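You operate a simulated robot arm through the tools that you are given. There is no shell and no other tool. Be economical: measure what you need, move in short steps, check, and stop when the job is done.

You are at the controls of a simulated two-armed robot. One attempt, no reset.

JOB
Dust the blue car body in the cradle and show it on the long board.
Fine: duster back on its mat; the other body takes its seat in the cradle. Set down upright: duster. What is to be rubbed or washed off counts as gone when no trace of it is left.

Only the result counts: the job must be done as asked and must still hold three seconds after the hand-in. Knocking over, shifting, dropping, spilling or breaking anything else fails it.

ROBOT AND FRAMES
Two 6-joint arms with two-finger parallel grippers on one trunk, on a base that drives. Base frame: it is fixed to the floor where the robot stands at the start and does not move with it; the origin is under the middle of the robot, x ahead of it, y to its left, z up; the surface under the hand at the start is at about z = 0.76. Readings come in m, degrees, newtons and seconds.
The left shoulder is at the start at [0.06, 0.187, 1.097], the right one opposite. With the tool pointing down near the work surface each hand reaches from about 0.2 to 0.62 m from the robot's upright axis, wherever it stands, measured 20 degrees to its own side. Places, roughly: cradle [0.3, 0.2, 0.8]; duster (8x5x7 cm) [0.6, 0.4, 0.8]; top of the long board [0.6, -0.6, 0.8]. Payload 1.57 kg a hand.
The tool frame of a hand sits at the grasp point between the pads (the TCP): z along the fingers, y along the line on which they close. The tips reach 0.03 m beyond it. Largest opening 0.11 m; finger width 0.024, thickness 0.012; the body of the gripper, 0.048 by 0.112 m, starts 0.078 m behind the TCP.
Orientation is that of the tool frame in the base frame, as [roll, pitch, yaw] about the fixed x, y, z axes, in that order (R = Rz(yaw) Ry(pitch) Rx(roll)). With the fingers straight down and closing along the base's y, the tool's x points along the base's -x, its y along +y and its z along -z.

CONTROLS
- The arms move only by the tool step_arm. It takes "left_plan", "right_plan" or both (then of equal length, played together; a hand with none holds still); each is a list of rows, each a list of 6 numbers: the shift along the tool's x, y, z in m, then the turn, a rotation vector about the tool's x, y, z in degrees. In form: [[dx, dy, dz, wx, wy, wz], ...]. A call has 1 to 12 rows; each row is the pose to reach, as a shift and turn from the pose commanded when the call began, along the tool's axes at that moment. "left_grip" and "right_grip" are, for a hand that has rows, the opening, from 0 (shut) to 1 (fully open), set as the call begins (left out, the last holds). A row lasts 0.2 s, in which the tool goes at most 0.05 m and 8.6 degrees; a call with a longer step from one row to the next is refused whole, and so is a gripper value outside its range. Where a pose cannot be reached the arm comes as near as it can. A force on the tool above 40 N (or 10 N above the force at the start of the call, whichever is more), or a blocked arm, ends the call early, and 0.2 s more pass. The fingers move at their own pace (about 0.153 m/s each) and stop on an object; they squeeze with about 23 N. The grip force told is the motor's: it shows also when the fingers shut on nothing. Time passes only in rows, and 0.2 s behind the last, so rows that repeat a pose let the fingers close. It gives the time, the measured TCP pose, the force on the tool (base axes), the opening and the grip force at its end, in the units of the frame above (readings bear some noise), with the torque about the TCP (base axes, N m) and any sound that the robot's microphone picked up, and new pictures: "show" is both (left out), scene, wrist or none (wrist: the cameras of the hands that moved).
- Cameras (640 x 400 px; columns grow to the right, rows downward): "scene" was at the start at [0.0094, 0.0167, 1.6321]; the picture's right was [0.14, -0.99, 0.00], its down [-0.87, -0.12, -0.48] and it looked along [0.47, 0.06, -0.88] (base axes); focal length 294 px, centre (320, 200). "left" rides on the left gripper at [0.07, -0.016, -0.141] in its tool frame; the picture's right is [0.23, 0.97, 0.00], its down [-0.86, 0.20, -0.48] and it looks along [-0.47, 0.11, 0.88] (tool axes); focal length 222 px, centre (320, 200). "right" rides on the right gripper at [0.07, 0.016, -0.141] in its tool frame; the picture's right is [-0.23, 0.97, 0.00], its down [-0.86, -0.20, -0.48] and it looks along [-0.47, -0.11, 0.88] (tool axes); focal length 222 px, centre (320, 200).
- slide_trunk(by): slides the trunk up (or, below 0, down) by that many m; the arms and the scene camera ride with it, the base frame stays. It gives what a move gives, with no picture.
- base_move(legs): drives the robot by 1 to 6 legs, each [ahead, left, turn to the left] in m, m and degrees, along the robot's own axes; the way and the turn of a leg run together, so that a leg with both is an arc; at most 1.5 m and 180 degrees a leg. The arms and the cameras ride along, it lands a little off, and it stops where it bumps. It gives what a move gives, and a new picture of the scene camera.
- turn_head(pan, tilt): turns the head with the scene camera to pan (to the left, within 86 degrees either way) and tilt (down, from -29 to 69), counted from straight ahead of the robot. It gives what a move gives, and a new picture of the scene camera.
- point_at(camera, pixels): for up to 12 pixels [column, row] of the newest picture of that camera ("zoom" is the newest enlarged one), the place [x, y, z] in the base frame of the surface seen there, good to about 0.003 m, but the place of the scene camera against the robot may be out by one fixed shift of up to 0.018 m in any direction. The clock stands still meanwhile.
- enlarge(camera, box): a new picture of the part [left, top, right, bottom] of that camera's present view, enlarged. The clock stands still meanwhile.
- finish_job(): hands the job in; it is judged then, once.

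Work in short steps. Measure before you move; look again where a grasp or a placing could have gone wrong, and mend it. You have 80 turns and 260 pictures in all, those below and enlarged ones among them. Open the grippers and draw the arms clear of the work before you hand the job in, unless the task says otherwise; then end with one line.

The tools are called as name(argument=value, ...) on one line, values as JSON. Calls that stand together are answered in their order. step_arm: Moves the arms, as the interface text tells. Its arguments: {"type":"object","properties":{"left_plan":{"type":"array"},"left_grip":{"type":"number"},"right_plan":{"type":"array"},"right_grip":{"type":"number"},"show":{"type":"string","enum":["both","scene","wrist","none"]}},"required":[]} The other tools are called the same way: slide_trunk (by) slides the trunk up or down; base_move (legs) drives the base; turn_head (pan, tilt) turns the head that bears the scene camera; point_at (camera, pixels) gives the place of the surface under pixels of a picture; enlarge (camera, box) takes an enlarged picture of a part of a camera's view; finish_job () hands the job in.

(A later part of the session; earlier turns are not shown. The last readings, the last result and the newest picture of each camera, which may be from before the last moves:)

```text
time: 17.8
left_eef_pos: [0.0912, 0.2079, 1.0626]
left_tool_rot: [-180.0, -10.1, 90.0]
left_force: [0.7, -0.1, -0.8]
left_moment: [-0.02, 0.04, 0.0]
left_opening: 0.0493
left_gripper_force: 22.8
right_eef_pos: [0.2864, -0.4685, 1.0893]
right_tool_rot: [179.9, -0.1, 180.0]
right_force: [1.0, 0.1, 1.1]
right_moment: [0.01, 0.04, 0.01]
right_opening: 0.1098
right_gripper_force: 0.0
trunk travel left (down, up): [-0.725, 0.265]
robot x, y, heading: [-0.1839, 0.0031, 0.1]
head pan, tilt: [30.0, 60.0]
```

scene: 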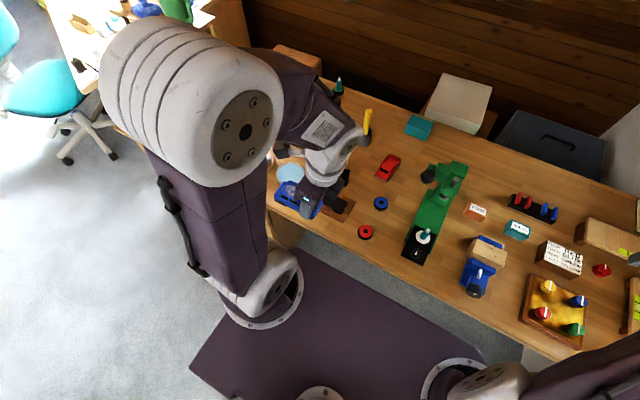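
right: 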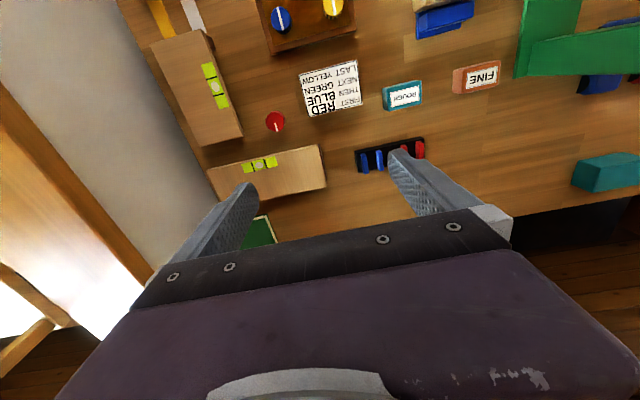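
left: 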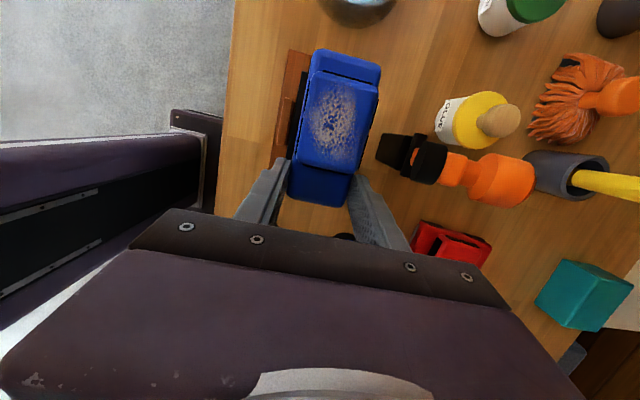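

Now move forward to x 0.255 and descend to z≈0.90.

step_arm(left_plan=[[0, 0.04, 0, 0, 0, 0], [0, 0.08, 0, 0, 0, 0], [0, 0.12, 0, 0, 0, 0], [0.0005, 0.164, 0, 0, 0, 0], [-0.0065, 0.164, 0.04, 0, 0, 0], [-0.0135, 0.164, 0.08, 0, 0, 0], [-0.0205, 0.164, 0.12, 0, 0, 0], [-0.0277, 0.164, 0.16, 0, 0, 0]], show="both")

enlarge(camera="scene", box=[250, 110, 410, 240])

```text
time: 19.6
left_eef_pos: [0.2548, 0.2107, 0.8981]
left_tool_rot: [-180.0, -10.0, 90.1]
left_force: [-0.4, 0.0, -1.7]
left_moment: [-0.05, 0.0, 0.04]
left_opening: 0.0491
left_gripper_force: 22.8
right_eef_pos: [0.2852, -0.4672, 1.0906]
right_tool_rot: [180.0, 0.0, -179.9]
right_force: [-0.1, -0.1, -0.5]
right_moment: [-0.01, 0.06, 0.03]
right_opening: 0.11
right_gripper_force: 0.2
trunk travel left (down, up): [-0.725, 0.265]
robot x, y, heading: [-0.179, 0.0004, 0.1]
head pan, tilt: [30.0, 60.0]
```

scene: 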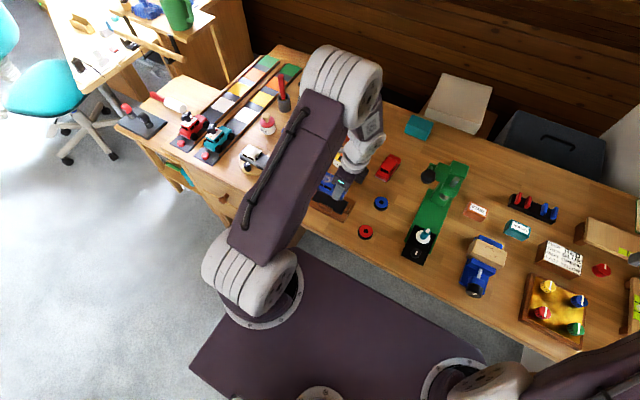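
left: 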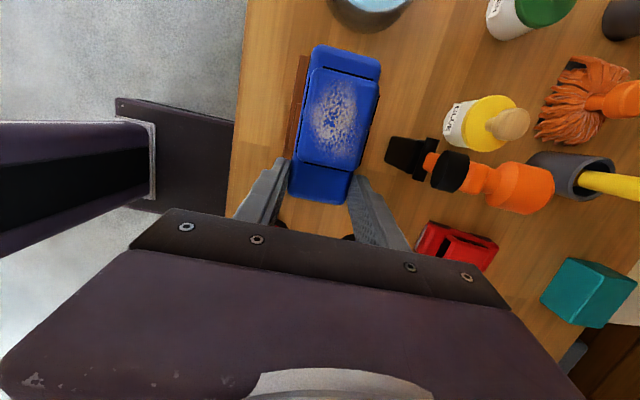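

```text
3.08 times, centred on (330, 175) of scene
```

zoom: 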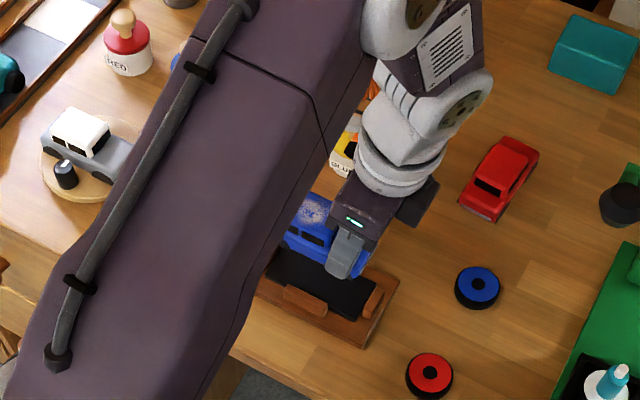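

Reached. Check the car's actual place relative to the hand.

point_at(camera="left", pixels=[[317, 51], [378, 64], [346, 52], [295, 185], [345, 198], [335, 110], [320, 195], [300, 60], [292, 130]])

```text
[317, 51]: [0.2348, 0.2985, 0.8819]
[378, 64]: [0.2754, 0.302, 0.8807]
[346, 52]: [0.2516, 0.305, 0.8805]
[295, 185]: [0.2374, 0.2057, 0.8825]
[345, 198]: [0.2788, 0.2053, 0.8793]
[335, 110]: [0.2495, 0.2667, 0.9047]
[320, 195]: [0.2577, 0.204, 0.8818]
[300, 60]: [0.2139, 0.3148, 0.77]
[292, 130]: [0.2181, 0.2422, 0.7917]
```

Car centre ≈(0.256,0.2515); cradle centre ≈(0.2545,0.248). Correct by (−0.001,−0.0037) and lower to just above the seat, then down to contact.

step_arm(left_plan=[[-0.0075, -0.001, 0.02, 0, 0, 0], [-0.011, -0.001, 0.04, 0, 0, 0], [-0.0145, -0.001, 0.06, 0, 0, 0], [-0.0155, -0.001, 0.066, 0, 0, 0], [-0.0165, -0.001, 0.072, 0, 0, 0]], show="both")

enlarge(camera="scene", box=[290, 130, 390, 230])

```text
time: 20.8
left_eef_pos: [0.2535, 0.2051, 0.8279]
left_tool_rot: [179.9, -10.0, 90.1]
left_force: [1.4, 0.0, 17.2]
left_moment: [0.29, 0.4, -0.04]
left_opening: 0.0505
left_gripper_force: 22.8
right_eef_pos: [0.2841, -0.4677, 1.0912]
right_tool_rot: [179.9, 0.0, 179.9]
right_force: [-0.6, -0.3, 0.8]
right_moment: [0.0, 0.0, -0.01]
right_opening: 0.11
right_gripper_force: 0.1
trunk travel left (down, up): [-0.725, 0.265]
robot x, y, heading: [-0.1836, -0.0009, 0.2]
head pan, tilt: [30.0, 60.0]
```

scene: 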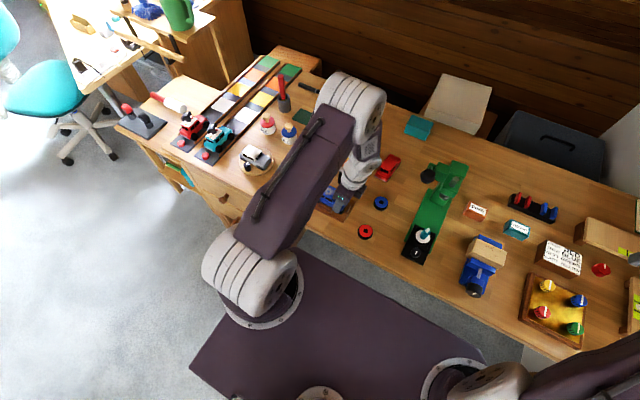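
left: 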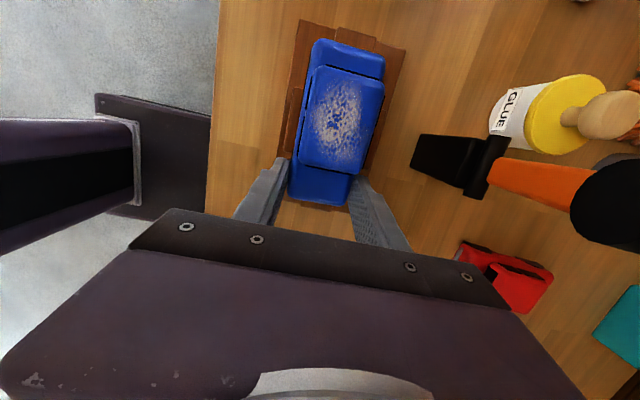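

```text
4.00 times, centred on (340, 180) of scene
```

zoom: 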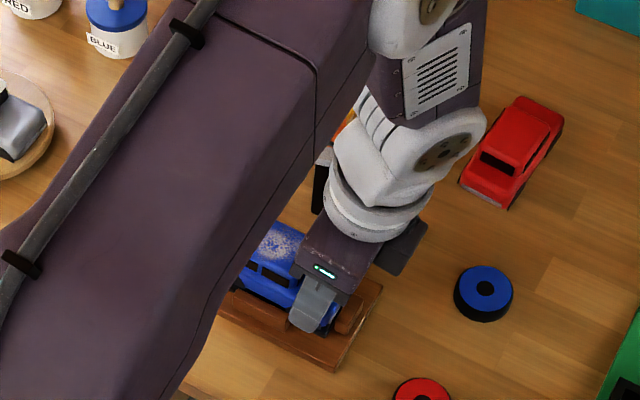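

Contact 17 N slightly higher than expected; the car may be touching the near end stop. Measure the visible gap at the far end.

enlarge(camera="left", box=[270, 10, 420, 110])

point_at(camera="left", pixels=[[345, 40], [355, 34], [318, 45], [384, 62], [298, 90], [375, 115], [378, 160], [292, 130], [375, 150], [318, 196], [300, 25], [403, 48]])

```text
4.00 times, centred on (345, 60) of left
```

zoom: 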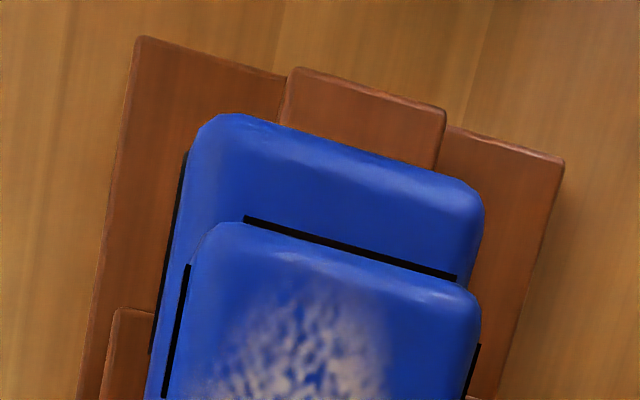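

```text
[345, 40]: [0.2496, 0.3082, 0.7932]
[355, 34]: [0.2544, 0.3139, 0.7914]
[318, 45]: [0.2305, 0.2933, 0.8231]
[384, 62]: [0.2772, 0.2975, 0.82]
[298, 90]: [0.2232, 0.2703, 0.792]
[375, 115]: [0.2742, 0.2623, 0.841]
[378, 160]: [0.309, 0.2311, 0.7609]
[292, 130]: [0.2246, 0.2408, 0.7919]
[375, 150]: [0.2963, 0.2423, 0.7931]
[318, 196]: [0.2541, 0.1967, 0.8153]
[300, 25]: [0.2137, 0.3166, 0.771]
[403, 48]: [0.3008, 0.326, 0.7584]
```

The body sits ~10 mm high (hood z 0.82 vs 0.808 expected), resting on a stop. I'll release it slightly here, so it settles, and look at which stop is holding it.

step_arm(left_plan=[[0, 0, 0, 0, 0, 0], [0, 0, 0, 0, 0, 0]], left_grip=0.6, show="wrist")

enlarge(camera="left", box=[260, 10, 420, 230])

```text
time: 21.4
left_eef_pos: [0.2538, 0.2056, 0.8272]
left_tool_rot: [-180.0, -10.1, 90.0]
left_force: [-0.2, -0.6, 0.8]
left_moment: [-0.01, 0.05, -0.01]
left_opening: 0.066
left_gripper_force: 0.1
right_eef_pos: [0.2857, -0.4683, 1.0904]
right_tool_rot: [-179.9, 0.1, -179.9]
right_force: [0.5, 0.0, -0.5]
right_moment: [0.01, 0.0, -0.02]
right_opening: 0.11
right_gripper_force: 0.1
trunk travel left (down, up): [-0.725, 0.265]
robot x, y, heading: [-0.1805, -0.0033, 0.3]
head pan, tilt: [30.0, 60.0]
```

left: 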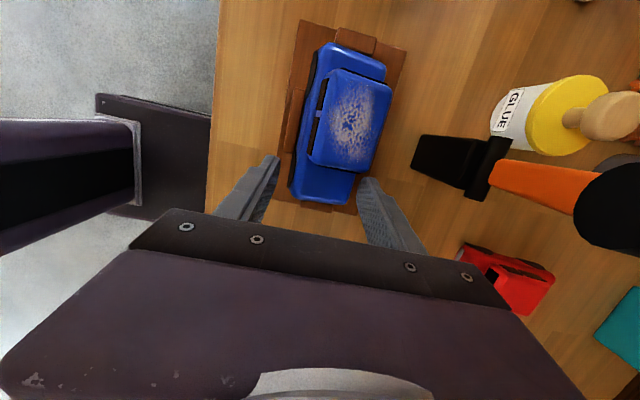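

```text
1.82 times, centred on (340, 120) of left
```

zoom: 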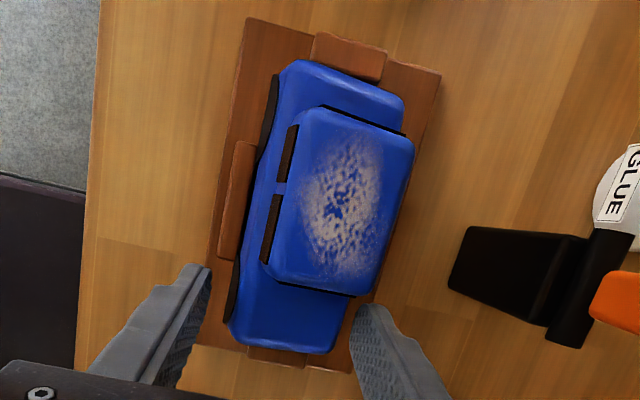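

The front (−x) side dropped in, the rear side rests on the rear stop. It needs a nudge toward −x. Measure.

point_at(camera="zoom", pixels=[[300, 72], [395, 95], [345, 78], [240, 330], [325, 345], [350, 180], [235, 200], [246, 190], [340, 50], [380, 60], [375, 300], [275, 355]])

```text
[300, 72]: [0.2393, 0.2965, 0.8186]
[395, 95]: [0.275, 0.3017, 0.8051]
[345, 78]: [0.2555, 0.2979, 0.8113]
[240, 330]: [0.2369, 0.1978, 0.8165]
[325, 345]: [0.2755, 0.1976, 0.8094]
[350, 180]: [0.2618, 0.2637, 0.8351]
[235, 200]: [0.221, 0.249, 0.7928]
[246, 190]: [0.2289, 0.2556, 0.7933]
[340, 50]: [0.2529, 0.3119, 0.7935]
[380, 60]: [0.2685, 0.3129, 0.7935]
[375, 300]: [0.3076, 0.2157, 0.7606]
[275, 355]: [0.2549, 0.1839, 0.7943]
```

The front side is the high one, resting on the front stop (inner edge ≈0.2295). So shift +x by 2.5 mm, close to centre it there, then open.

step_arm(left_plan=[[0, 0.0025, 0, 0, 0, 0], [0, 0.0025, 0, 0, 0, 0]], left_grip=0.3, show="none")

step_arm(left_plan=[[0, 0, 0, 0, 0, 0], [0, 0, 0, 0, 0, 0]], left_grip=0.6, show="wrist")

enlarge(camera="left", box=[260, 10, 420, 230])

point_at(camera="zoom", pixels=[[300, 72], [395, 95], [345, 78], [240, 330], [325, 345], [350, 180], [240, 200]])

```text
time: 22.0
left_eef_pos: [0.2561, 0.2055, 0.8268]
left_tool_rot: [179.9, -10.0, 90.0]
left_force: [-0.3, -0.2, 2.5]
left_moment: [0.07, 0.07, 0.01]
left_opening: 0.0522
left_gripper_force: 23.4
right_eef_pos: [0.2863, -0.4671, 1.0906]
right_tool_rot: [180.0, 0.0, 180.0]
right_force: [0.1, -0.9, -0.1]
right_moment: [0.0, 0.03, -0.01]
right_opening: 0.1101
right_gripper_force: 0.2
trunk travel left (down, up): [-0.725, 0.265]
robot x, y, heading: [-0.1783, 0.0005, -0.0]
head pan, tilt: [30.0, 60.0]
```

```text
time: 22.6
left_eef_pos: [0.2558, 0.2053, 0.8264]
left_tool_rot: [180.0, -10.1, 90.0]
left_force: [0.4, -0.3, -0.1]
left_moment: [0.03, 0.0, 0.0]
left_opening: 0.0659
left_gripper_force: 0.0
right_eef_pos: [0.2857, -0.467, 1.0896]
right_tool_rot: [-180.0, -0.1, -180.0]
right_force: [-0.7, 0.0, 1.6]
right_moment: [0.01, 0.01, 0.0]
right_opening: 0.1098
right_gripper_force: 0.0
trunk travel left (down, up): [-0.725, 0.265]
robot x, y, heading: [-0.1781, -0.0006, 0.2]
head pan, tilt: [30.0, 60.0]
```

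left: 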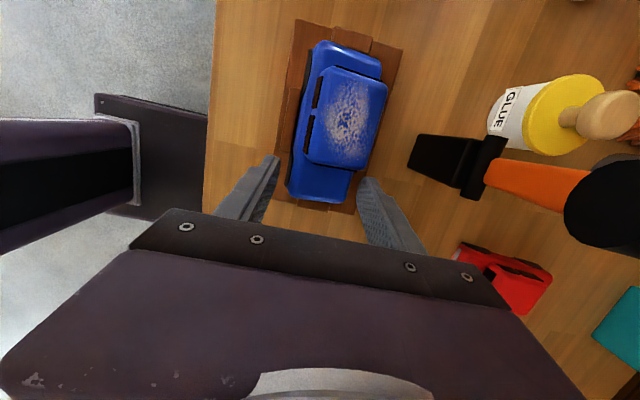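

```text
1.82 times, centred on (340, 120) of left
```

zoom: 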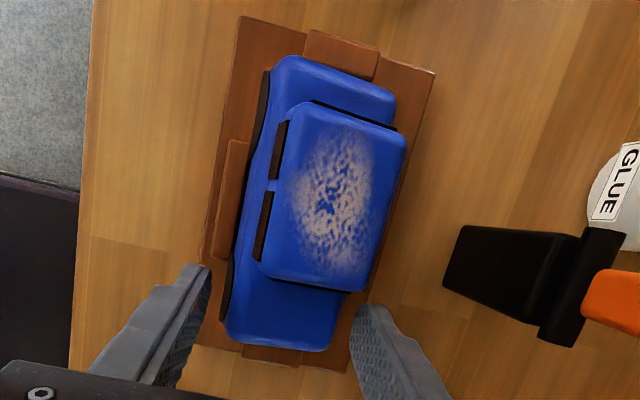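

```text
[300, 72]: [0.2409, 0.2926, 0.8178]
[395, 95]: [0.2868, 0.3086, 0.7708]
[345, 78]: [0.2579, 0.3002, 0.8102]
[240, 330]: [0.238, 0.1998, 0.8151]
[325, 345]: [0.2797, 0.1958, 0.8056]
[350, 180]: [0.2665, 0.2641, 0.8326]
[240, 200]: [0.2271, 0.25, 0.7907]
```

Still caught by a couple of mm; repeat with 3.5 mm more toward +x.

step_arm(left_plan=[[0, 0.0035, 0, 0, 0, 0], [0, 0.0035, 0, 0, 0, 0]], left_grip=0.3, show="none")

step_arm(left_plan=[[0, 0, 0, 0, 0, 0], [0, 0, 0, 0, 0, 0]], left_grip=0.6, show="wrist")

enlarge(camera="left", box=[260, 10, 420, 230])

point_at(camera="zoom", pixels=[[300, 72], [385, 95], [345, 78], [240, 330], [315, 340], [350, 180], [240, 200]])

```text
time: 23.2
left_eef_pos: [0.2585, 0.204, 0.8268]
left_tool_rot: [180.0, -10.0, 90.2]
left_force: [-0.5, -0.5, 0.8]
left_moment: [0.0, -0.03, 0.01]
left_opening: 0.0509
left_gripper_force: 23.0
right_eef_pos: [0.2859, -0.4679, 1.0905]
right_tool_rot: [-180.0, 0.0, -180.0]
right_force: [-0.1, -0.4, -0.4]
right_moment: [0.04, -0.02, -0.02]
right_opening: 0.1099
right_gripper_force: 0.1
trunk travel left (down, up): [-0.725, 0.265]
robot x, y, heading: [-0.1831, 0.0011, -0.2]
head pan, tilt: [30.0, 60.0]
```

```text
time: 23.8
left_eef_pos: [0.2592, 0.2054, 0.8267]
left_tool_rot: [-180.0, -10.1, 90.1]
left_force: [0.8, -0.5, 0.1]
left_moment: [0.01, 0.04, -0.02]
left_opening: 0.066
left_gripper_force: 0.1
right_eef_pos: [0.2852, -0.4684, 1.0909]
right_tool_rot: [179.9, -0.1, 179.9]
right_force: [-0.4, 0.5, -0.1]
right_moment: [-0.02, 0.0, -0.01]
right_opening: 0.11
right_gripper_force: 0.0
trunk travel left (down, up): [-0.725, 0.265]
robot x, y, heading: [-0.1812, -0.0019, 0.2]
head pan, tilt: [30.0, 60.0]
```

left: 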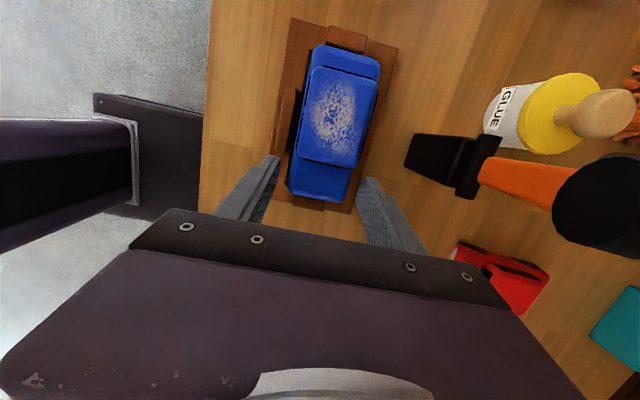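

```text
1.82 times, centred on (340, 120) of left
```

zoom: 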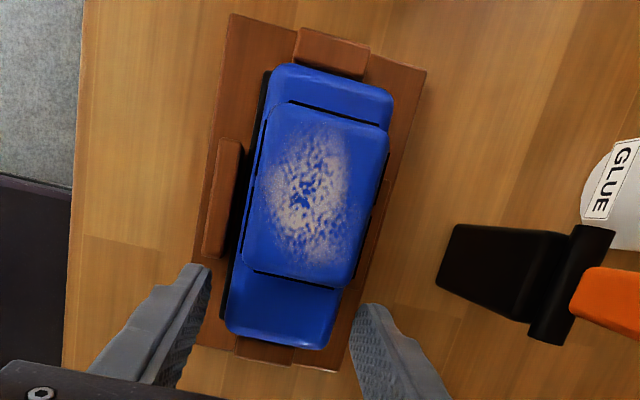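

```text
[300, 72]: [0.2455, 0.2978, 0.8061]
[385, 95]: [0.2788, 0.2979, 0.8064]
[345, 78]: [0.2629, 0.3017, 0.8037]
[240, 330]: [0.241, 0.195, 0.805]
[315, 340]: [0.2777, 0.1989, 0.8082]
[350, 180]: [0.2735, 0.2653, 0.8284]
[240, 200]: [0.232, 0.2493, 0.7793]
```

The body is seated flat (hood 0.806, roof 0.828). Withdraw straight up 0.22 m.

step_arm(left_plan=[[0.0052, -0.002, -0.0295, 0, 0, 0], [0.0122, -0.002, -0.069, 0, 0, 0], [0.0205, -0.002, -0.116, 0, 0, 0], [0.0285, -0.002, -0.162, 0, 0, 0], [0.0365, -0.002, -0.207, 0, 0, 0]], left_grip=0.65, show="both")

enlarge(camera="left", box=[420, 60, 640, 260])

```text
time: 25.0
left_eef_pos: [0.2562, 0.2063, 1.0375]
left_tool_rot: [180.0, -10.0, 90.1]
left_force: [-0.1, 0.3, -0.6]
left_moment: [0.03, 0.02, 0.01]
left_opening: 0.0715
left_gripper_force: 0.0
right_eef_pos: [0.2857, -0.4673, 1.0894]
right_tool_rot: [-180.0, 0.0, 179.9]
right_force: [-0.6, 0.0, 0.1]
right_moment: [-0.03, -0.03, 0.04]
right_opening: 0.1101
right_gripper_force: 0.1
trunk travel left (down, up): [-0.725, 0.265]
robot x, y, heading: [-0.1789, -0.0002, -0.2]
head pan, tilt: [30.0, 60.0]
```

scene: 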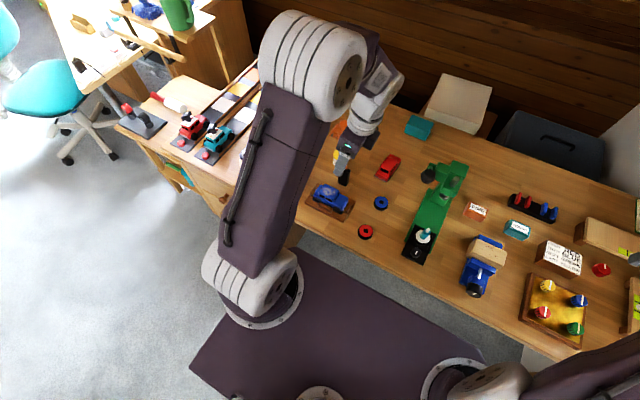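
left: 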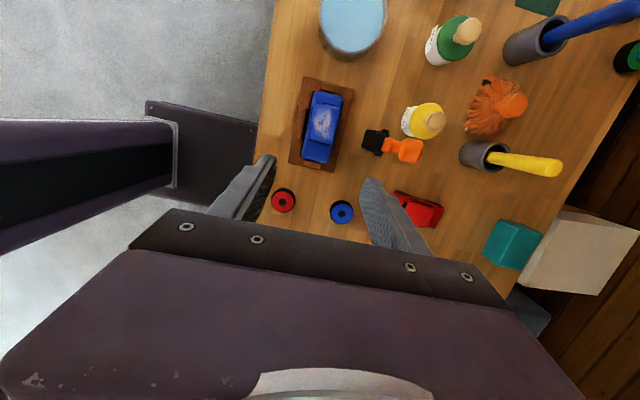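

```text
2.00 times, centred on (530, 160) of left
```

zoom: 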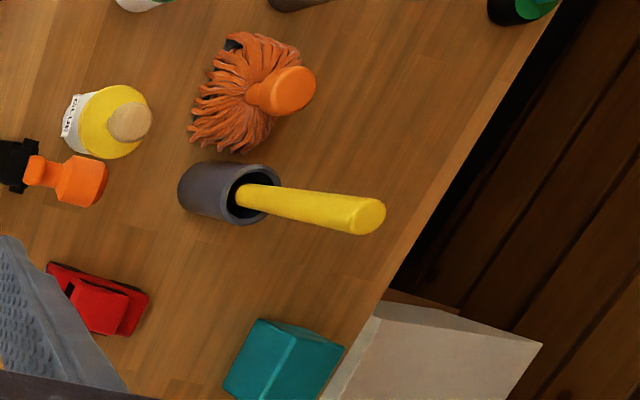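

Now measure the duster: knob, strand extent, mat corner, and its tall neighbours.

point_at(camera="zoom", pixels=[[290, 92], [315, 85], [275, 100], [265, 95], [205, 130], [250, 45], [240, 150], [232, 42], [370, 215], [210, 190], [230, 75], [130, 122]])

point_at(camera="left", pixels=[[560, 20], [530, 45], [463, 30], [516, 106], [508, 112], [523, 98], [490, 85], [467, 125], [508, 85]])

```text
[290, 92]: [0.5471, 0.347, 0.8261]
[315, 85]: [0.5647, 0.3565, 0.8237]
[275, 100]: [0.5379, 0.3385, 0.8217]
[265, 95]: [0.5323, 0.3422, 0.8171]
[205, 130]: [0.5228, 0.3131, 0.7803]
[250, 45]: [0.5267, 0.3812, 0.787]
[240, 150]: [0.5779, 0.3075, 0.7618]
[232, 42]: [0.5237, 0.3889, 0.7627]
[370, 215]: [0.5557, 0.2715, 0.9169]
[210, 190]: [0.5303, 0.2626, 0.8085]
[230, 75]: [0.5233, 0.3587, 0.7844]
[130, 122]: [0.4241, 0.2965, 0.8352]
```

```text
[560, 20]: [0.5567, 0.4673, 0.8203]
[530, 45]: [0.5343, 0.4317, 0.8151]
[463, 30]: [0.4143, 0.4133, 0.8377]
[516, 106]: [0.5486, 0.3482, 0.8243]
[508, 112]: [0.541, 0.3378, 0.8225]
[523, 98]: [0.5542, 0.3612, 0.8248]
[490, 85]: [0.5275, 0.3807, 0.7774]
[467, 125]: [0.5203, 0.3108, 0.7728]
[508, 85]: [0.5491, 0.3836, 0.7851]
```

Knob centre ≈(0.548,0.348), top 0.826. Drive forward again to reach the duster; the hand is above all objects.

base_move(legs=[[0.18, 0, 0]])

```text
time: 26.5
left_eef_pos: [0.4349, 0.2071, 1.037]
left_tool_rot: [179.9, -10.0, 90.1]
left_force: [0.2, -0.6, 0.2]
left_moment: [0.02, -0.01, 0.01]
left_opening: 0.0714
left_gripper_force: 0.1
right_eef_pos: [0.463, -0.4663, 1.0911]
right_tool_rot: [-180.0, 0.1, -179.9]
right_force: [-0.9, 0.0, -0.3]
right_moment: [-0.02, 0.02, 0.0]
right_opening: 0.11
right_gripper_force: 0.0
trunk travel left (down, up): [-0.725, 0.265]
robot x, y, heading: [-0.0023, -0.0018, 0.2]
head pan, tilt: [30.0, 60.0]
```

scene: 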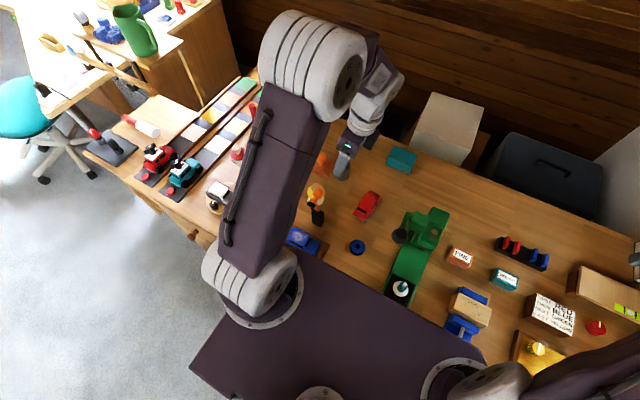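

Move over the duster and straighten the tool, then down to z 0.95.

step_arm(left_plan=[[0.0278, 0.0226, 0.0049, 0, -2, 0], [0.0556, 0.0452, 0.0098, 0, -4, 0], [0.0833, 0.0678, 0.0147, 0, -6, 0], [0.1111, 0.0904, 0.0196, 0, -8, 0], [0.1389, 0.113, 0.0245, 0, -10, 0], [0.131, 0.113, 0.065, 0, -10, 0], [0.1238, 0.113, 0.11, 0, -10, 0]], left_grip=0.65, show="both")

```text
time: 28.1
left_eef_pos: [0.5499, 0.3493, 0.9495]
left_tool_rot: [179.9, 0.0, 90.0]
left_force: [-0.3, 0.6, 0.1]
left_moment: [0.01, -0.01, -0.03]
left_opening: 0.0716
left_gripper_force: 0.0
right_eef_pos: [0.4656, -0.4665, 1.0901]
right_tool_rot: [180.0, 0.0, -179.9]
right_force: [0.0, 0.7, -0.5]
right_moment: [0.0, 0.0, 0.0]
right_opening: 0.1099
right_gripper_force: 0.0
trunk travel left (down, up): [-0.725, 0.265]
robot x, y, heading: [-0.0003, -0.0036, 0.1]
head pan, tilt: [30.0, 60.0]
```

scene: 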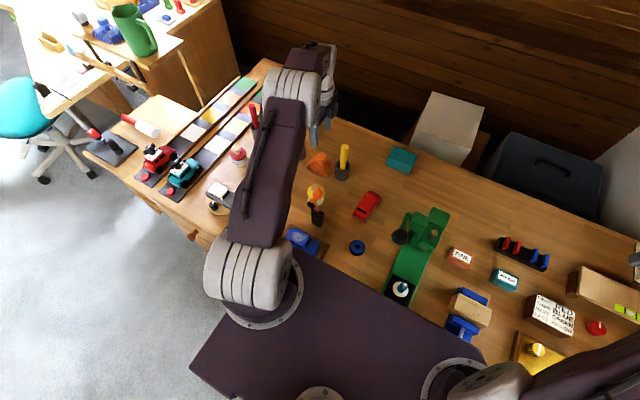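
left: 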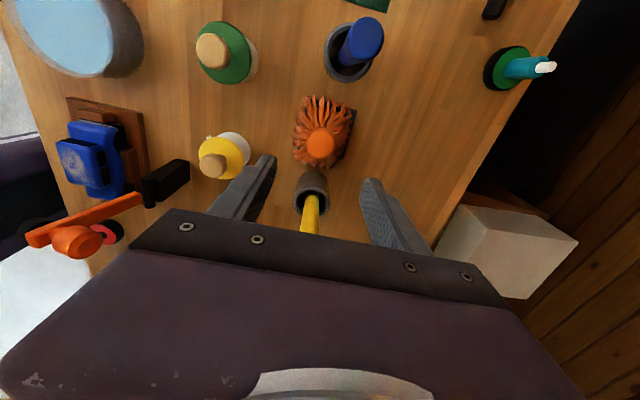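

The knob at (320,145) lies exactly under the TCP. Fine-check its position and the mat.

enlarge(camera="left", box=[270, 80, 380, 190])

point_at(camera="left", pixels=[[320, 145], [308, 142], [333, 147], [322, 133], [319, 156], [297, 150], [350, 115], [345, 160], [325, 97], [300, 120]])

```text
3.64 times, centred on (325, 135) of left
```

zoom: 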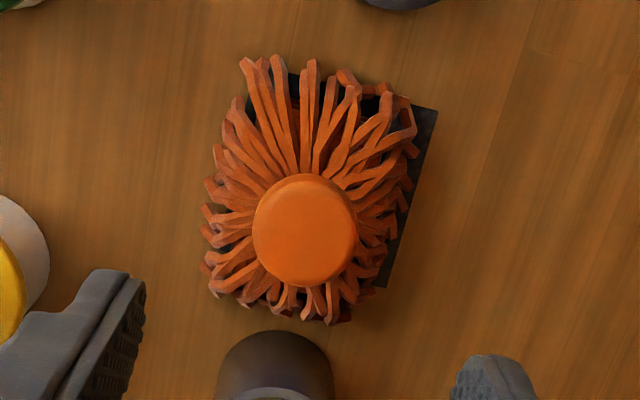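

```text
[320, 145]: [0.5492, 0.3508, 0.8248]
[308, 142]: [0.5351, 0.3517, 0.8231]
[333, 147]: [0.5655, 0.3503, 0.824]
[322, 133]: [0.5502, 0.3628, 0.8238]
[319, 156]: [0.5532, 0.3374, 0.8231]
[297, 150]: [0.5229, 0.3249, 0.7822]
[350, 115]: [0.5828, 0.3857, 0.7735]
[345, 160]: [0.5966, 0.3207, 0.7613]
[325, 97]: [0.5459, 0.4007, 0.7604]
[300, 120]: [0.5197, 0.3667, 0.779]
```

Knob centre (0.550,0.3505). Descend to z 0.819 and close on it.

step_arm(left_plan=[[0.001, 0, 0.045, 0, 0, 0], [0.001, 0, 0.09, 0, 0, 0], [0.001, 0, 0.131, 0, 0, 0], [0.001, 0, 0.131, 0, 0, 0]], show="none")

step_arm(left_plan=[[0, 0, 0, 0, 0, 0], [0, 0, 0, 0, 0, 0], [0, 0, 0, 0, 0, 0]], left_grip=0.1, show="wrist")

```text
time: 29.1
left_eef_pos: [0.5489, 0.3484, 0.8187]
left_tool_rot: [-180.0, 0.0, 90.2]
left_force: [-0.3, 0.2, -0.1]
left_moment: [-0.03, -0.01, -0.01]
left_opening: 0.0716
left_gripper_force: 0.1
right_eef_pos: [0.4661, -0.4677, 1.0898]
right_tool_rot: [-180.0, 0.0, -179.9]
right_force: [0.0, 0.1, 0.7]
right_moment: [-0.01, -0.02, 0.01]
right_opening: 0.1099
right_gripper_force: 0.0
trunk travel left (down, up): [-0.725, 0.265]
robot x, y, heading: [0.0037, 0.0012, 0.0]
head pan, tilt: [30.0, 60.0]
```

```text
time: 29.9
left_eef_pos: [0.5476, 0.3486, 0.8196]
left_tool_rot: [-180.0, 0.0, 90.1]
left_force: [0.1, -0.1, 0.5]
left_moment: [0.02, 0.0, -0.02]
left_opening: 0.0351
left_gripper_force: 22.4
right_eef_pos: [0.4653, -0.4677, 1.0897]
right_tool_rot: [-180.0, 0.0, -179.9]
right_force: [0.7, 0.1, 0.4]
right_moment: [-0.01, -0.01, 0.04]
right_opening: 0.1101
right_gripper_force: 0.1
trunk travel left (down, up): [-0.725, 0.265]
robot x, y, heading: [-0.0003, -0.0035, 0.0]
head pan, tilt: [30.0, 60.0]
```

left: 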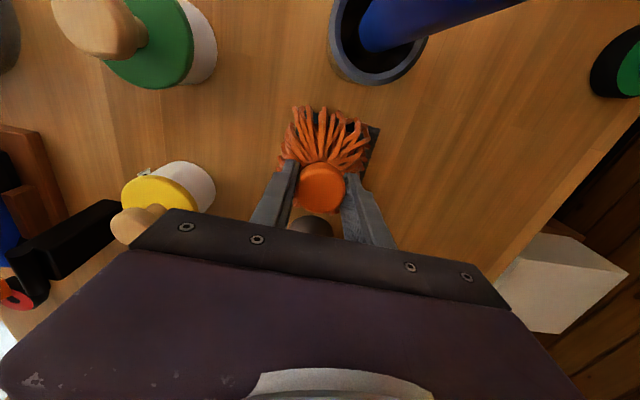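

Holding the knob. Lift 0.21 m, then drive back 0.18 m.

step_arm(left_plan=[[0, 0, -0.03, 0, 0, 0], [0, 0, -0.07, 0, 0, 0], [0, 0, -0.115, 0, 0, 0], [0, 0, -0.16, 0, 0, 0], [0, 0, -0.205, 0, 0, 0]], show="wrist")

base_move(legs=[[-0.18, 0, 0]])

```text
time: 31.1
left_eef_pos: [0.5469, 0.3472, 1.0256]
left_tool_rot: [180.0, 0.0, 90.1]
left_force: [-1.0, -0.6, -0.4]
left_moment: [-0.02, -0.03, -0.01]
left_opening: 0.0348
left_gripper_force: 22.5
right_eef_pos: [0.4656, -0.4678, 1.0909]
right_tool_rot: [-180.0, 0.0, -180.0]
right_force: [-0.5, 0.1, 0.7]
right_moment: [0.0, -0.02, 0.01]
right_opening: 0.1097
right_gripper_force: 0.0
trunk travel left (down, up): [-0.725, 0.265]
robot x, y, heading: [-0.0021, -0.0013, 0.1]
head pan, tilt: [30.0, 60.0]
```

left: 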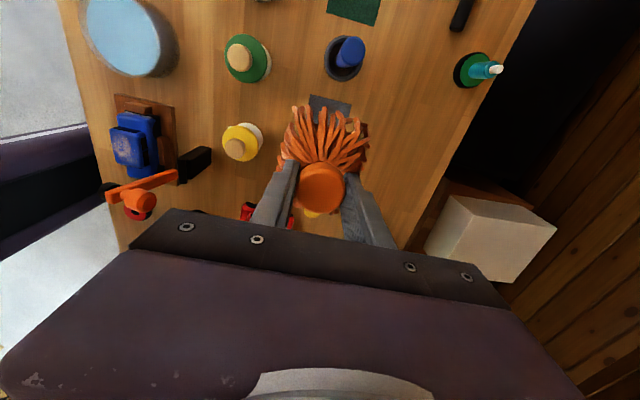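

```text
time: 32.6
left_eef_pos: [0.3699, 0.3491, 1.0228]
left_tool_rot: [-179.9, -0.1, 90.1]
left_force: [0.2, 0.3, -0.6]
left_moment: [0.03, 0.01, 0.02]
left_opening: 0.0351
left_gripper_force: 22.7
right_eef_pos: [0.2886, -0.4668, 1.0898]
right_tool_rot: [180.0, -0.1, -179.8]
right_force: [-0.7, 0.0, 0.1]
right_moment: [0.02, 0.01, -0.01]
right_opening: 0.1101
right_gripper_force: 0.0
trunk travel left (down, up): [-0.725, 0.265]
robot x, y, heading: [-0.1767, 0.0025, -0.1]
head pan, tilt: [30.0, 60.0]
```

scene: 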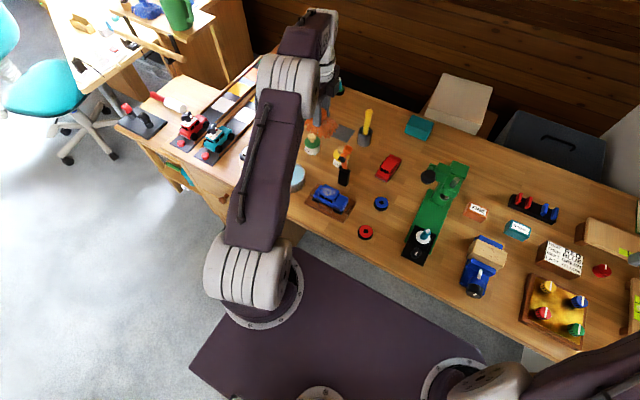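

Duster in hand. Move to above the roof (first −x, then −y, staying high), then down to z 0.90.

step_arm(left_plan=[[0, -0.04, 0, 0, 0, 0], [0, -0.08, 0, 0, 0, 0], [0, -0.113, 0, 0, 0, 0], [-0.04, -0.113, 0, 0, 0, 0], [-0.08, -0.113, 0, 0, 0, 0], [-0.096, -0.113, 0, 0, 0, 0], [-0.096, -0.113, 0.04, 0, 0, 0], [-0.096, -0.113, 0.08, 0, 0, 0], [-0.096, -0.113, 0.12, 0, 0, 0]], show="both")

enlarge(camera="scene", box=[280, 130, 380, 230])

```text
time: 34.6
left_eef_pos: [0.2557, 0.2523, 0.9042]
left_tool_rot: [180.0, 0.0, 90.1]
left_force: [-0.1, 0.2, 0.0]
left_moment: [0.0, 0.03, -0.01]
left_opening: 0.0351
left_gripper_force: 22.7
right_eef_pos: [0.2865, -0.4676, 1.0892]
right_tool_rot: [180.0, 0.0, -179.9]
right_force: [-0.1, 1.2, 0.4]
right_moment: [0.0, 0.0, -0.01]
right_opening: 0.1101
right_gripper_force: 0.1
trunk travel left (down, up): [-0.725, 0.265]
robot x, y, heading: [-0.1793, 0.0006, 0.4]
head pan, tilt: [30.0, 60.0]
```

scene: 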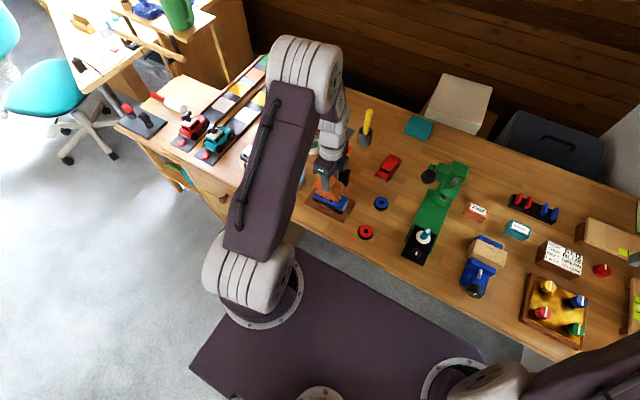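
left: 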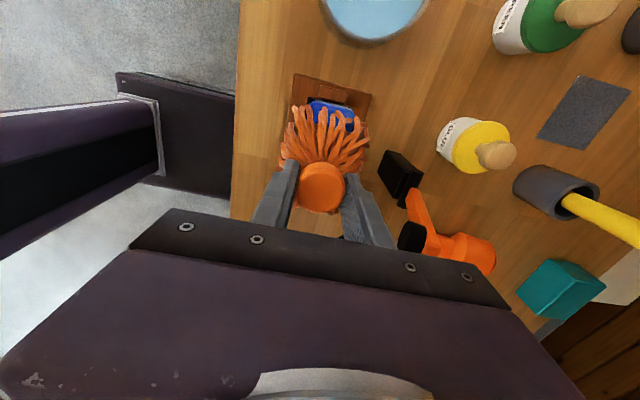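

```text
4.00 times, centred on (330, 180) of scene
```

zoom: 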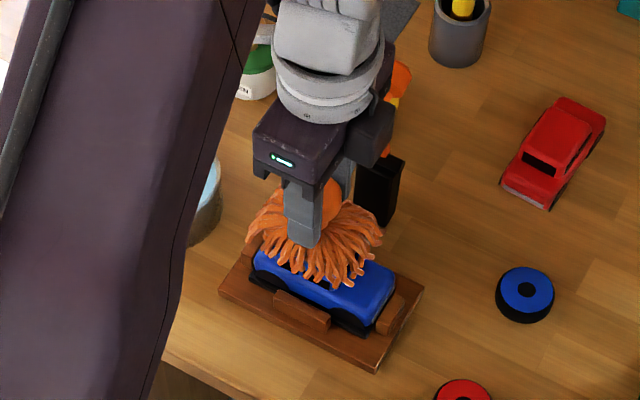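

Clear of the drill. Lower gently toward the roof (to 0.886), and note the mat's corners too.

point_at(camera="left", pixels=[[583, 78], [628, 91], [600, 147], [540, 135], [585, 112]])

step_arm(left_plan=[[0, 0, 0.006, 0, 0, 0], [0, 0, 0.012, 0, 0, 0], [0, 0, 0.016, 0, 0, 0], [0, 0, 0.018, 0, 0, 0]], show="wrist")

```text
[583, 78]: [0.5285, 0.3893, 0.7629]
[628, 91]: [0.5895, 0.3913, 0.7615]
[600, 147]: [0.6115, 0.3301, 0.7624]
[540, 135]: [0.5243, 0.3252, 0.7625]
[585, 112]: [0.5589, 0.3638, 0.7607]
```

```text
time: 35.6
left_eef_pos: [0.2571, 0.252, 0.8852]
left_tool_rot: [-180.0, 0.0, 90.1]
left_force: [0.8, -0.4, -1.5]
left_moment: [0.0, 0.0, 0.03]
left_opening: 0.0355
left_gripper_force: 22.6
right_eef_pos: [0.2875, -0.4668, 1.0899]
right_tool_rot: [180.0, -0.1, -179.9]
right_force: [0.8, 0.2, 0.1]
right_moment: [0.03, 0.0, -0.02]
right_opening: 0.1101
right_gripper_force: 0.0
trunk travel left (down, up): [-0.725, 0.265]
robot x, y, heading: [-0.1784, -0.0001, 0.1]
head pan, tilt: [30.0, 60.0]
```

left: 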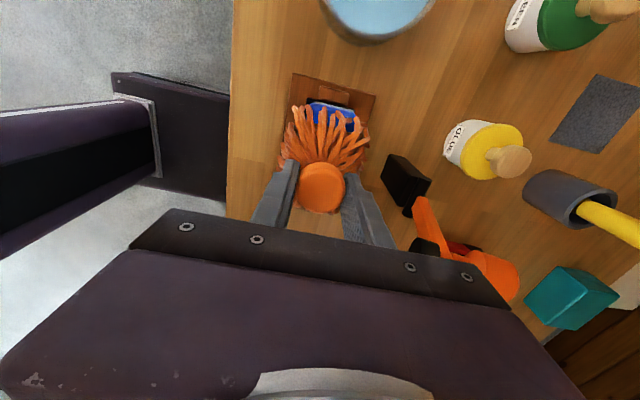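

No contact force yet. Lower a few mm further in tiny steps.

step_arm(left_plan=[[0, 0, 0.0015, 0, 0, 0], [0, 0, 0.003, 0, 0, 0], [0, 0, 0.0045, 0, 0, 0], [0, 0, 0.0045, 0, 0, 0]], show="none")

```text
time: 36.6
left_eef_pos: [0.2552, 0.2514, 0.8847]
left_tool_rot: [179.6, -0.1, 90.0]
left_force: [1.9, 3.0, 29.1]
left_moment: [0.07, 0.14, 0.0]
left_opening: 0.0354
left_gripper_force: 23.5
right_eef_pos: [0.2844, -0.4681, 1.0904]
right_tool_rot: [179.8, 0.1, -179.9]
right_force: [0.7, 0.6, 0.7]
right_moment: [-0.03, 0.0, 0.04]
right_opening: 0.1099
right_gripper_force: 0.2
trunk travel left (down, up): [-0.725, 0.265]
robot x, y, heading: [-0.1787, 0.0002, 0.3]
head pan, tilt: [30.0, 60.0]
```

Rigid contact: 29 N. Back off 3 mm for a light press and rub along the roof (tool x = car length).

step_arm(left_plan=[[0, 0, -0.003, 0, 0, 0], [0.02, 0, -0.003, 0, 0, 0], [0, 0, -0.003, 0, 0, 0], [-0.02, 0, -0.003, 0, 0, 0], [-0.02, 0.008, -0.003, 0, 0, 0], [0, 0.008, -0.003, 0, 0, 0], [0.02, 0.008, -0.003, 0, 0, 0], [0.02, -0.008, -0.003, 0, 0, 0], [0, -0.008, -0.003, 0, 0, 0], [-0.02, -0.008, -0.003, 0, 0, 0], [0, 0, -0.003, 0, 0, 0]], show="none")

step_arm(left_plan=[[0.02, 0, 0, 0, 0, 0], [0, 0, 0, 0, 0, 0], [-0.02, 0, 0, 0, 0, 0], [0, 0, 0, 0, 0, 0], [0.02, 0, 0, 0, 0, 0], [0, 0, 0, 0, 0, 0], [-0.02, 0, 0, 0, 0, 0], [0, 0, 0, 0, 0, 0], [0, 0, -0.04, 0, 0, 0], [-0.03, 0, -0.085, 0, 0, 0], [-0.07, 0, -0.095, 0, 0, 0]], show="both")

enlarge(camera="left", box=[270, 40, 400, 180])

enlarge(camera="scene", box=[300, 150, 380, 230])

```text
time: 39.0
left_eef_pos: [0.2571, 0.2527, 0.8844]
left_tool_rot: [-179.9, 0.0, 90.1]
left_force: [-0.4, 0.5, -1.1]
left_moment: [-0.04, -0.02, -0.01]
left_opening: 0.035
left_gripper_force: 23.0
right_eef_pos: [0.2883, -0.4669, 1.0911]
right_tool_rot: [-179.9, 0.0, -179.9]
right_force: [0.1, -0.5, 0.5]
right_moment: [-0.02, 0.02, -0.03]
right_opening: 0.11
right_gripper_force: 0.0
trunk travel left (down, up): [-0.725, 0.265]
robot x, y, heading: [-0.1773, -0.0003, -0.1]
head pan, tilt: [30.0, 60.0]
```

```text
refused: row 10 steps farther than a row can; nothing moved
```

```text
2.86 times, centred on (335, 110) of left
```

zoom: 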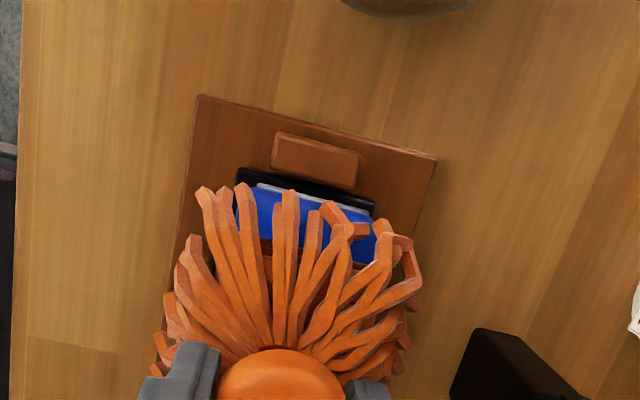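

```text
5.00 times, centred on (340, 190) of scene
```

zoom: 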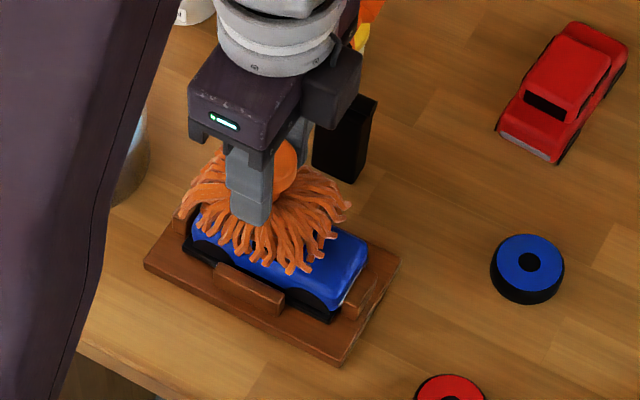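

Contact got lost (0 N). Lower 2 mm, then check the force.

step_arm(left_plan=[[0, 0, 0.001, 0, 0, 0], [0, 0, 0.002, 0, 0, 0], [0, 0, 0.002, 0, 0, 0]], show="none")

```text
time: 39.8
left_eef_pos: [0.2565, 0.2519, 0.8848]
left_tool_rot: [179.8, -0.2, 90.1]
left_force: [1.7, 0.2, 12.4]
left_moment: [-0.09, -0.03, -0.04]
left_opening: 0.0351
left_gripper_force: 22.8
right_eef_pos: [0.2851, -0.4679, 1.0901]
right_tool_rot: [-180.0, -0.1, -180.0]
right_force: [0.2, 0.6, 0.2]
right_moment: [0.0, -0.02, 0.01]
right_opening: 0.1101
right_gripper_force: 0.0
trunk travel left (down, up): [-0.725, 0.265]
robot x, y, heading: [-0.1828, -0.0026, 0.1]
head pan, tilt: [30.0, 60.0]
```

12 N press — good. Rub along and across the roof.

step_arm(left_plan=[[0.015, 0, 0, 0, 0, 0], [0.03, 0, 0, 0, 0, 0], [0.015, 0, 0, 0, 0, 0], [0, 0, 0, 0, 0, 0], [-0.015, 0, 0, 0, 0, 0], [-0.03, 0, 0, 0, 0, 0], [-0.015, 0, 0, 0, 0, 0], [0, 0.008, 0, 0, 0, 0], [0.02, 0.008, 0, 0, 0, 0], [0, 0.008, 0, 0, 0, 0], [-0.02, 0.008, 0, 0, 0, 0], [0, 0, 0, 0, 0, 0]], show="none")

step_arm(left_plan=[[0, -0.008, 0, 0, 0, 0], [0.02, -0.008, 0, 0, 0, 0], [0, -0.008, 0, 0, 0, 0], [-0.02, -0.008, 0, 0, 0, 0], [0, 0, 0, 0, 0, 0], [0.02, 0, 0, 0, 0, 0], [0, 0, 0, 0, 0, 0], [-0.02, 0, 0, 0, 0, 0], [0, 0, 0, 0, 0, 0]], show="none")

step_arm(left_plan=[[0, 0, -0.04, 0, 0, 0], [-0.02, 0, -0.08, 0, 0, 0], [-0.06, 0, -0.1, 0, 0, 0], [-0.1, 0, -0.1, 0, 0, 0]], show="both")

enlarge(camera="scene", box=[300, 150, 380, 230])

```text
time: 42.4
left_eef_pos: [0.256, 0.2513, 0.8844]
left_tool_rot: [-180.0, 0.0, 90.1]
left_force: [1.7, -4.4, 8.9]
left_moment: [-0.15, -0.09, -0.03]
left_opening: 0.0349
left_gripper_force: 23.0
right_eef_pos: [0.2857, -0.4676, 1.0915]
right_tool_rot: [-179.9, 0.0, -179.8]
right_force: [-0.1, 0.3, 0.2]
right_moment: [-0.04, -0.02, -0.03]
right_opening: 0.1099
right_gripper_force: 0.1
trunk travel left (down, up): [-0.725, 0.265]
robot x, y, heading: [-0.1828, -0.0022, 0.3]
head pan, tilt: [30.0, 60.0]
```

```text
time: 44.4
left_eef_pos: [0.2573, 0.2526, 0.8827]
left_tool_rot: [-180.0, 0.1, 90.1]
left_force: [0.1, -2.7, 5.0]
left_moment: [-0.16, -0.01, 0.03]
left_opening: 0.0352
left_gripper_force: 23.3
right_eef_pos: [0.2866, -0.4675, 1.091]
right_tool_rot: [179.9, 0.0, -179.9]
right_force: [-0.1, 0.1, -0.3]
right_moment: [0.02, 0.01, -0.02]
right_opening: 0.11
right_gripper_force: 0.1
trunk travel left (down, up): [-0.725, 0.265]
robot x, y, heading: [-0.1789, 0.0009, 0.0]
head pan, tilt: [30.0, 60.0]
```

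```text
time: 45.4
left_eef_pos: [0.2559, 0.1515, 0.9833]
left_tool_rot: [179.9, -0.1, 90.2]
left_force: [0.7, 0.5, -0.5]
left_moment: [0.01, 0.0, 0.0]
left_opening: 0.0354
left_gripper_force: 22.8
right_eef_pos: [0.2864, -0.4674, 1.0898]
right_tool_rot: [179.9, 0.0, -180.0]
right_force: [1.0, 0.2, 0.0]
right_moment: [0.02, 0.03, 0.0]
right_opening: 0.11
right_gripper_force: 0.1
trunk travel left (down, up): [-0.725, 0.265]
robot x, y, heading: [-0.1806, 0.0003, 0.2]
head pan, tilt: [30.0, 60.0]
```

scene: 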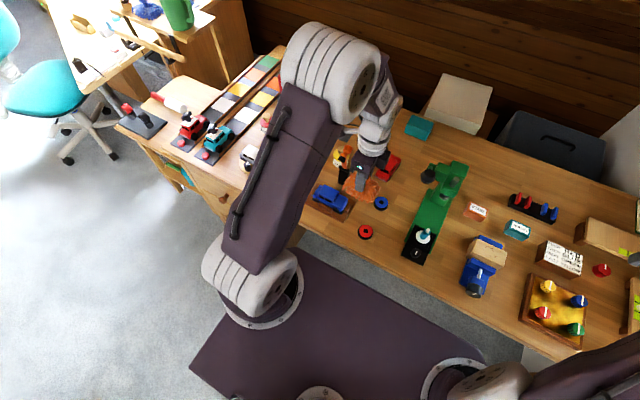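
left: 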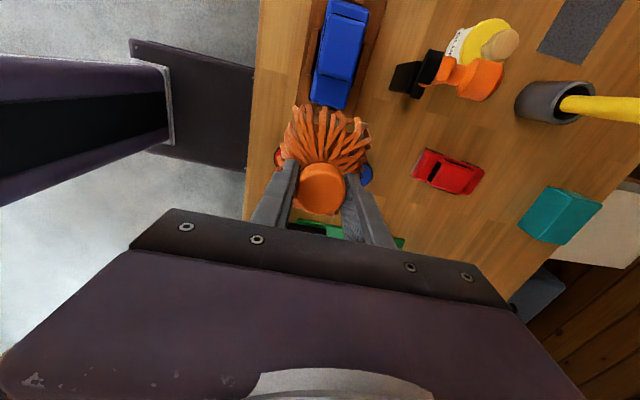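

```text
5.00 times, centred on (340, 190) of scene
```

zoom: 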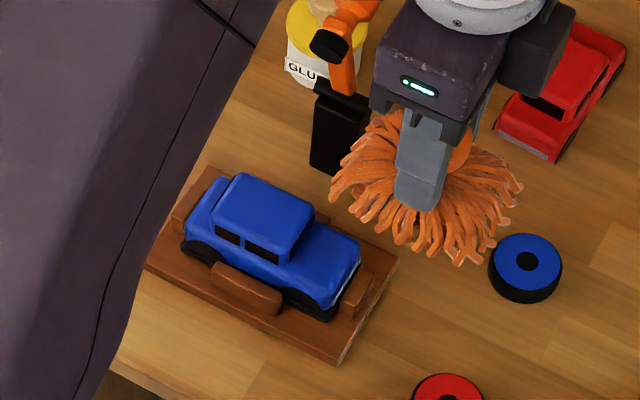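

The roof looks clean in the scene; double-check in the left camera and for traces.

enlarge(camera="left", box=[295, 0, 395, 115])

```text
3.48 times, centred on (345, 58) of left
```

zoom: 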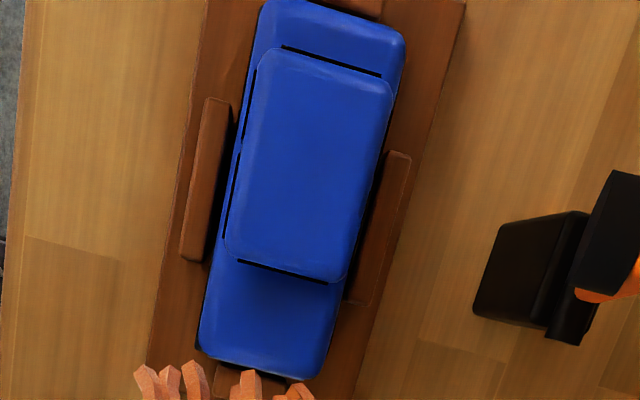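

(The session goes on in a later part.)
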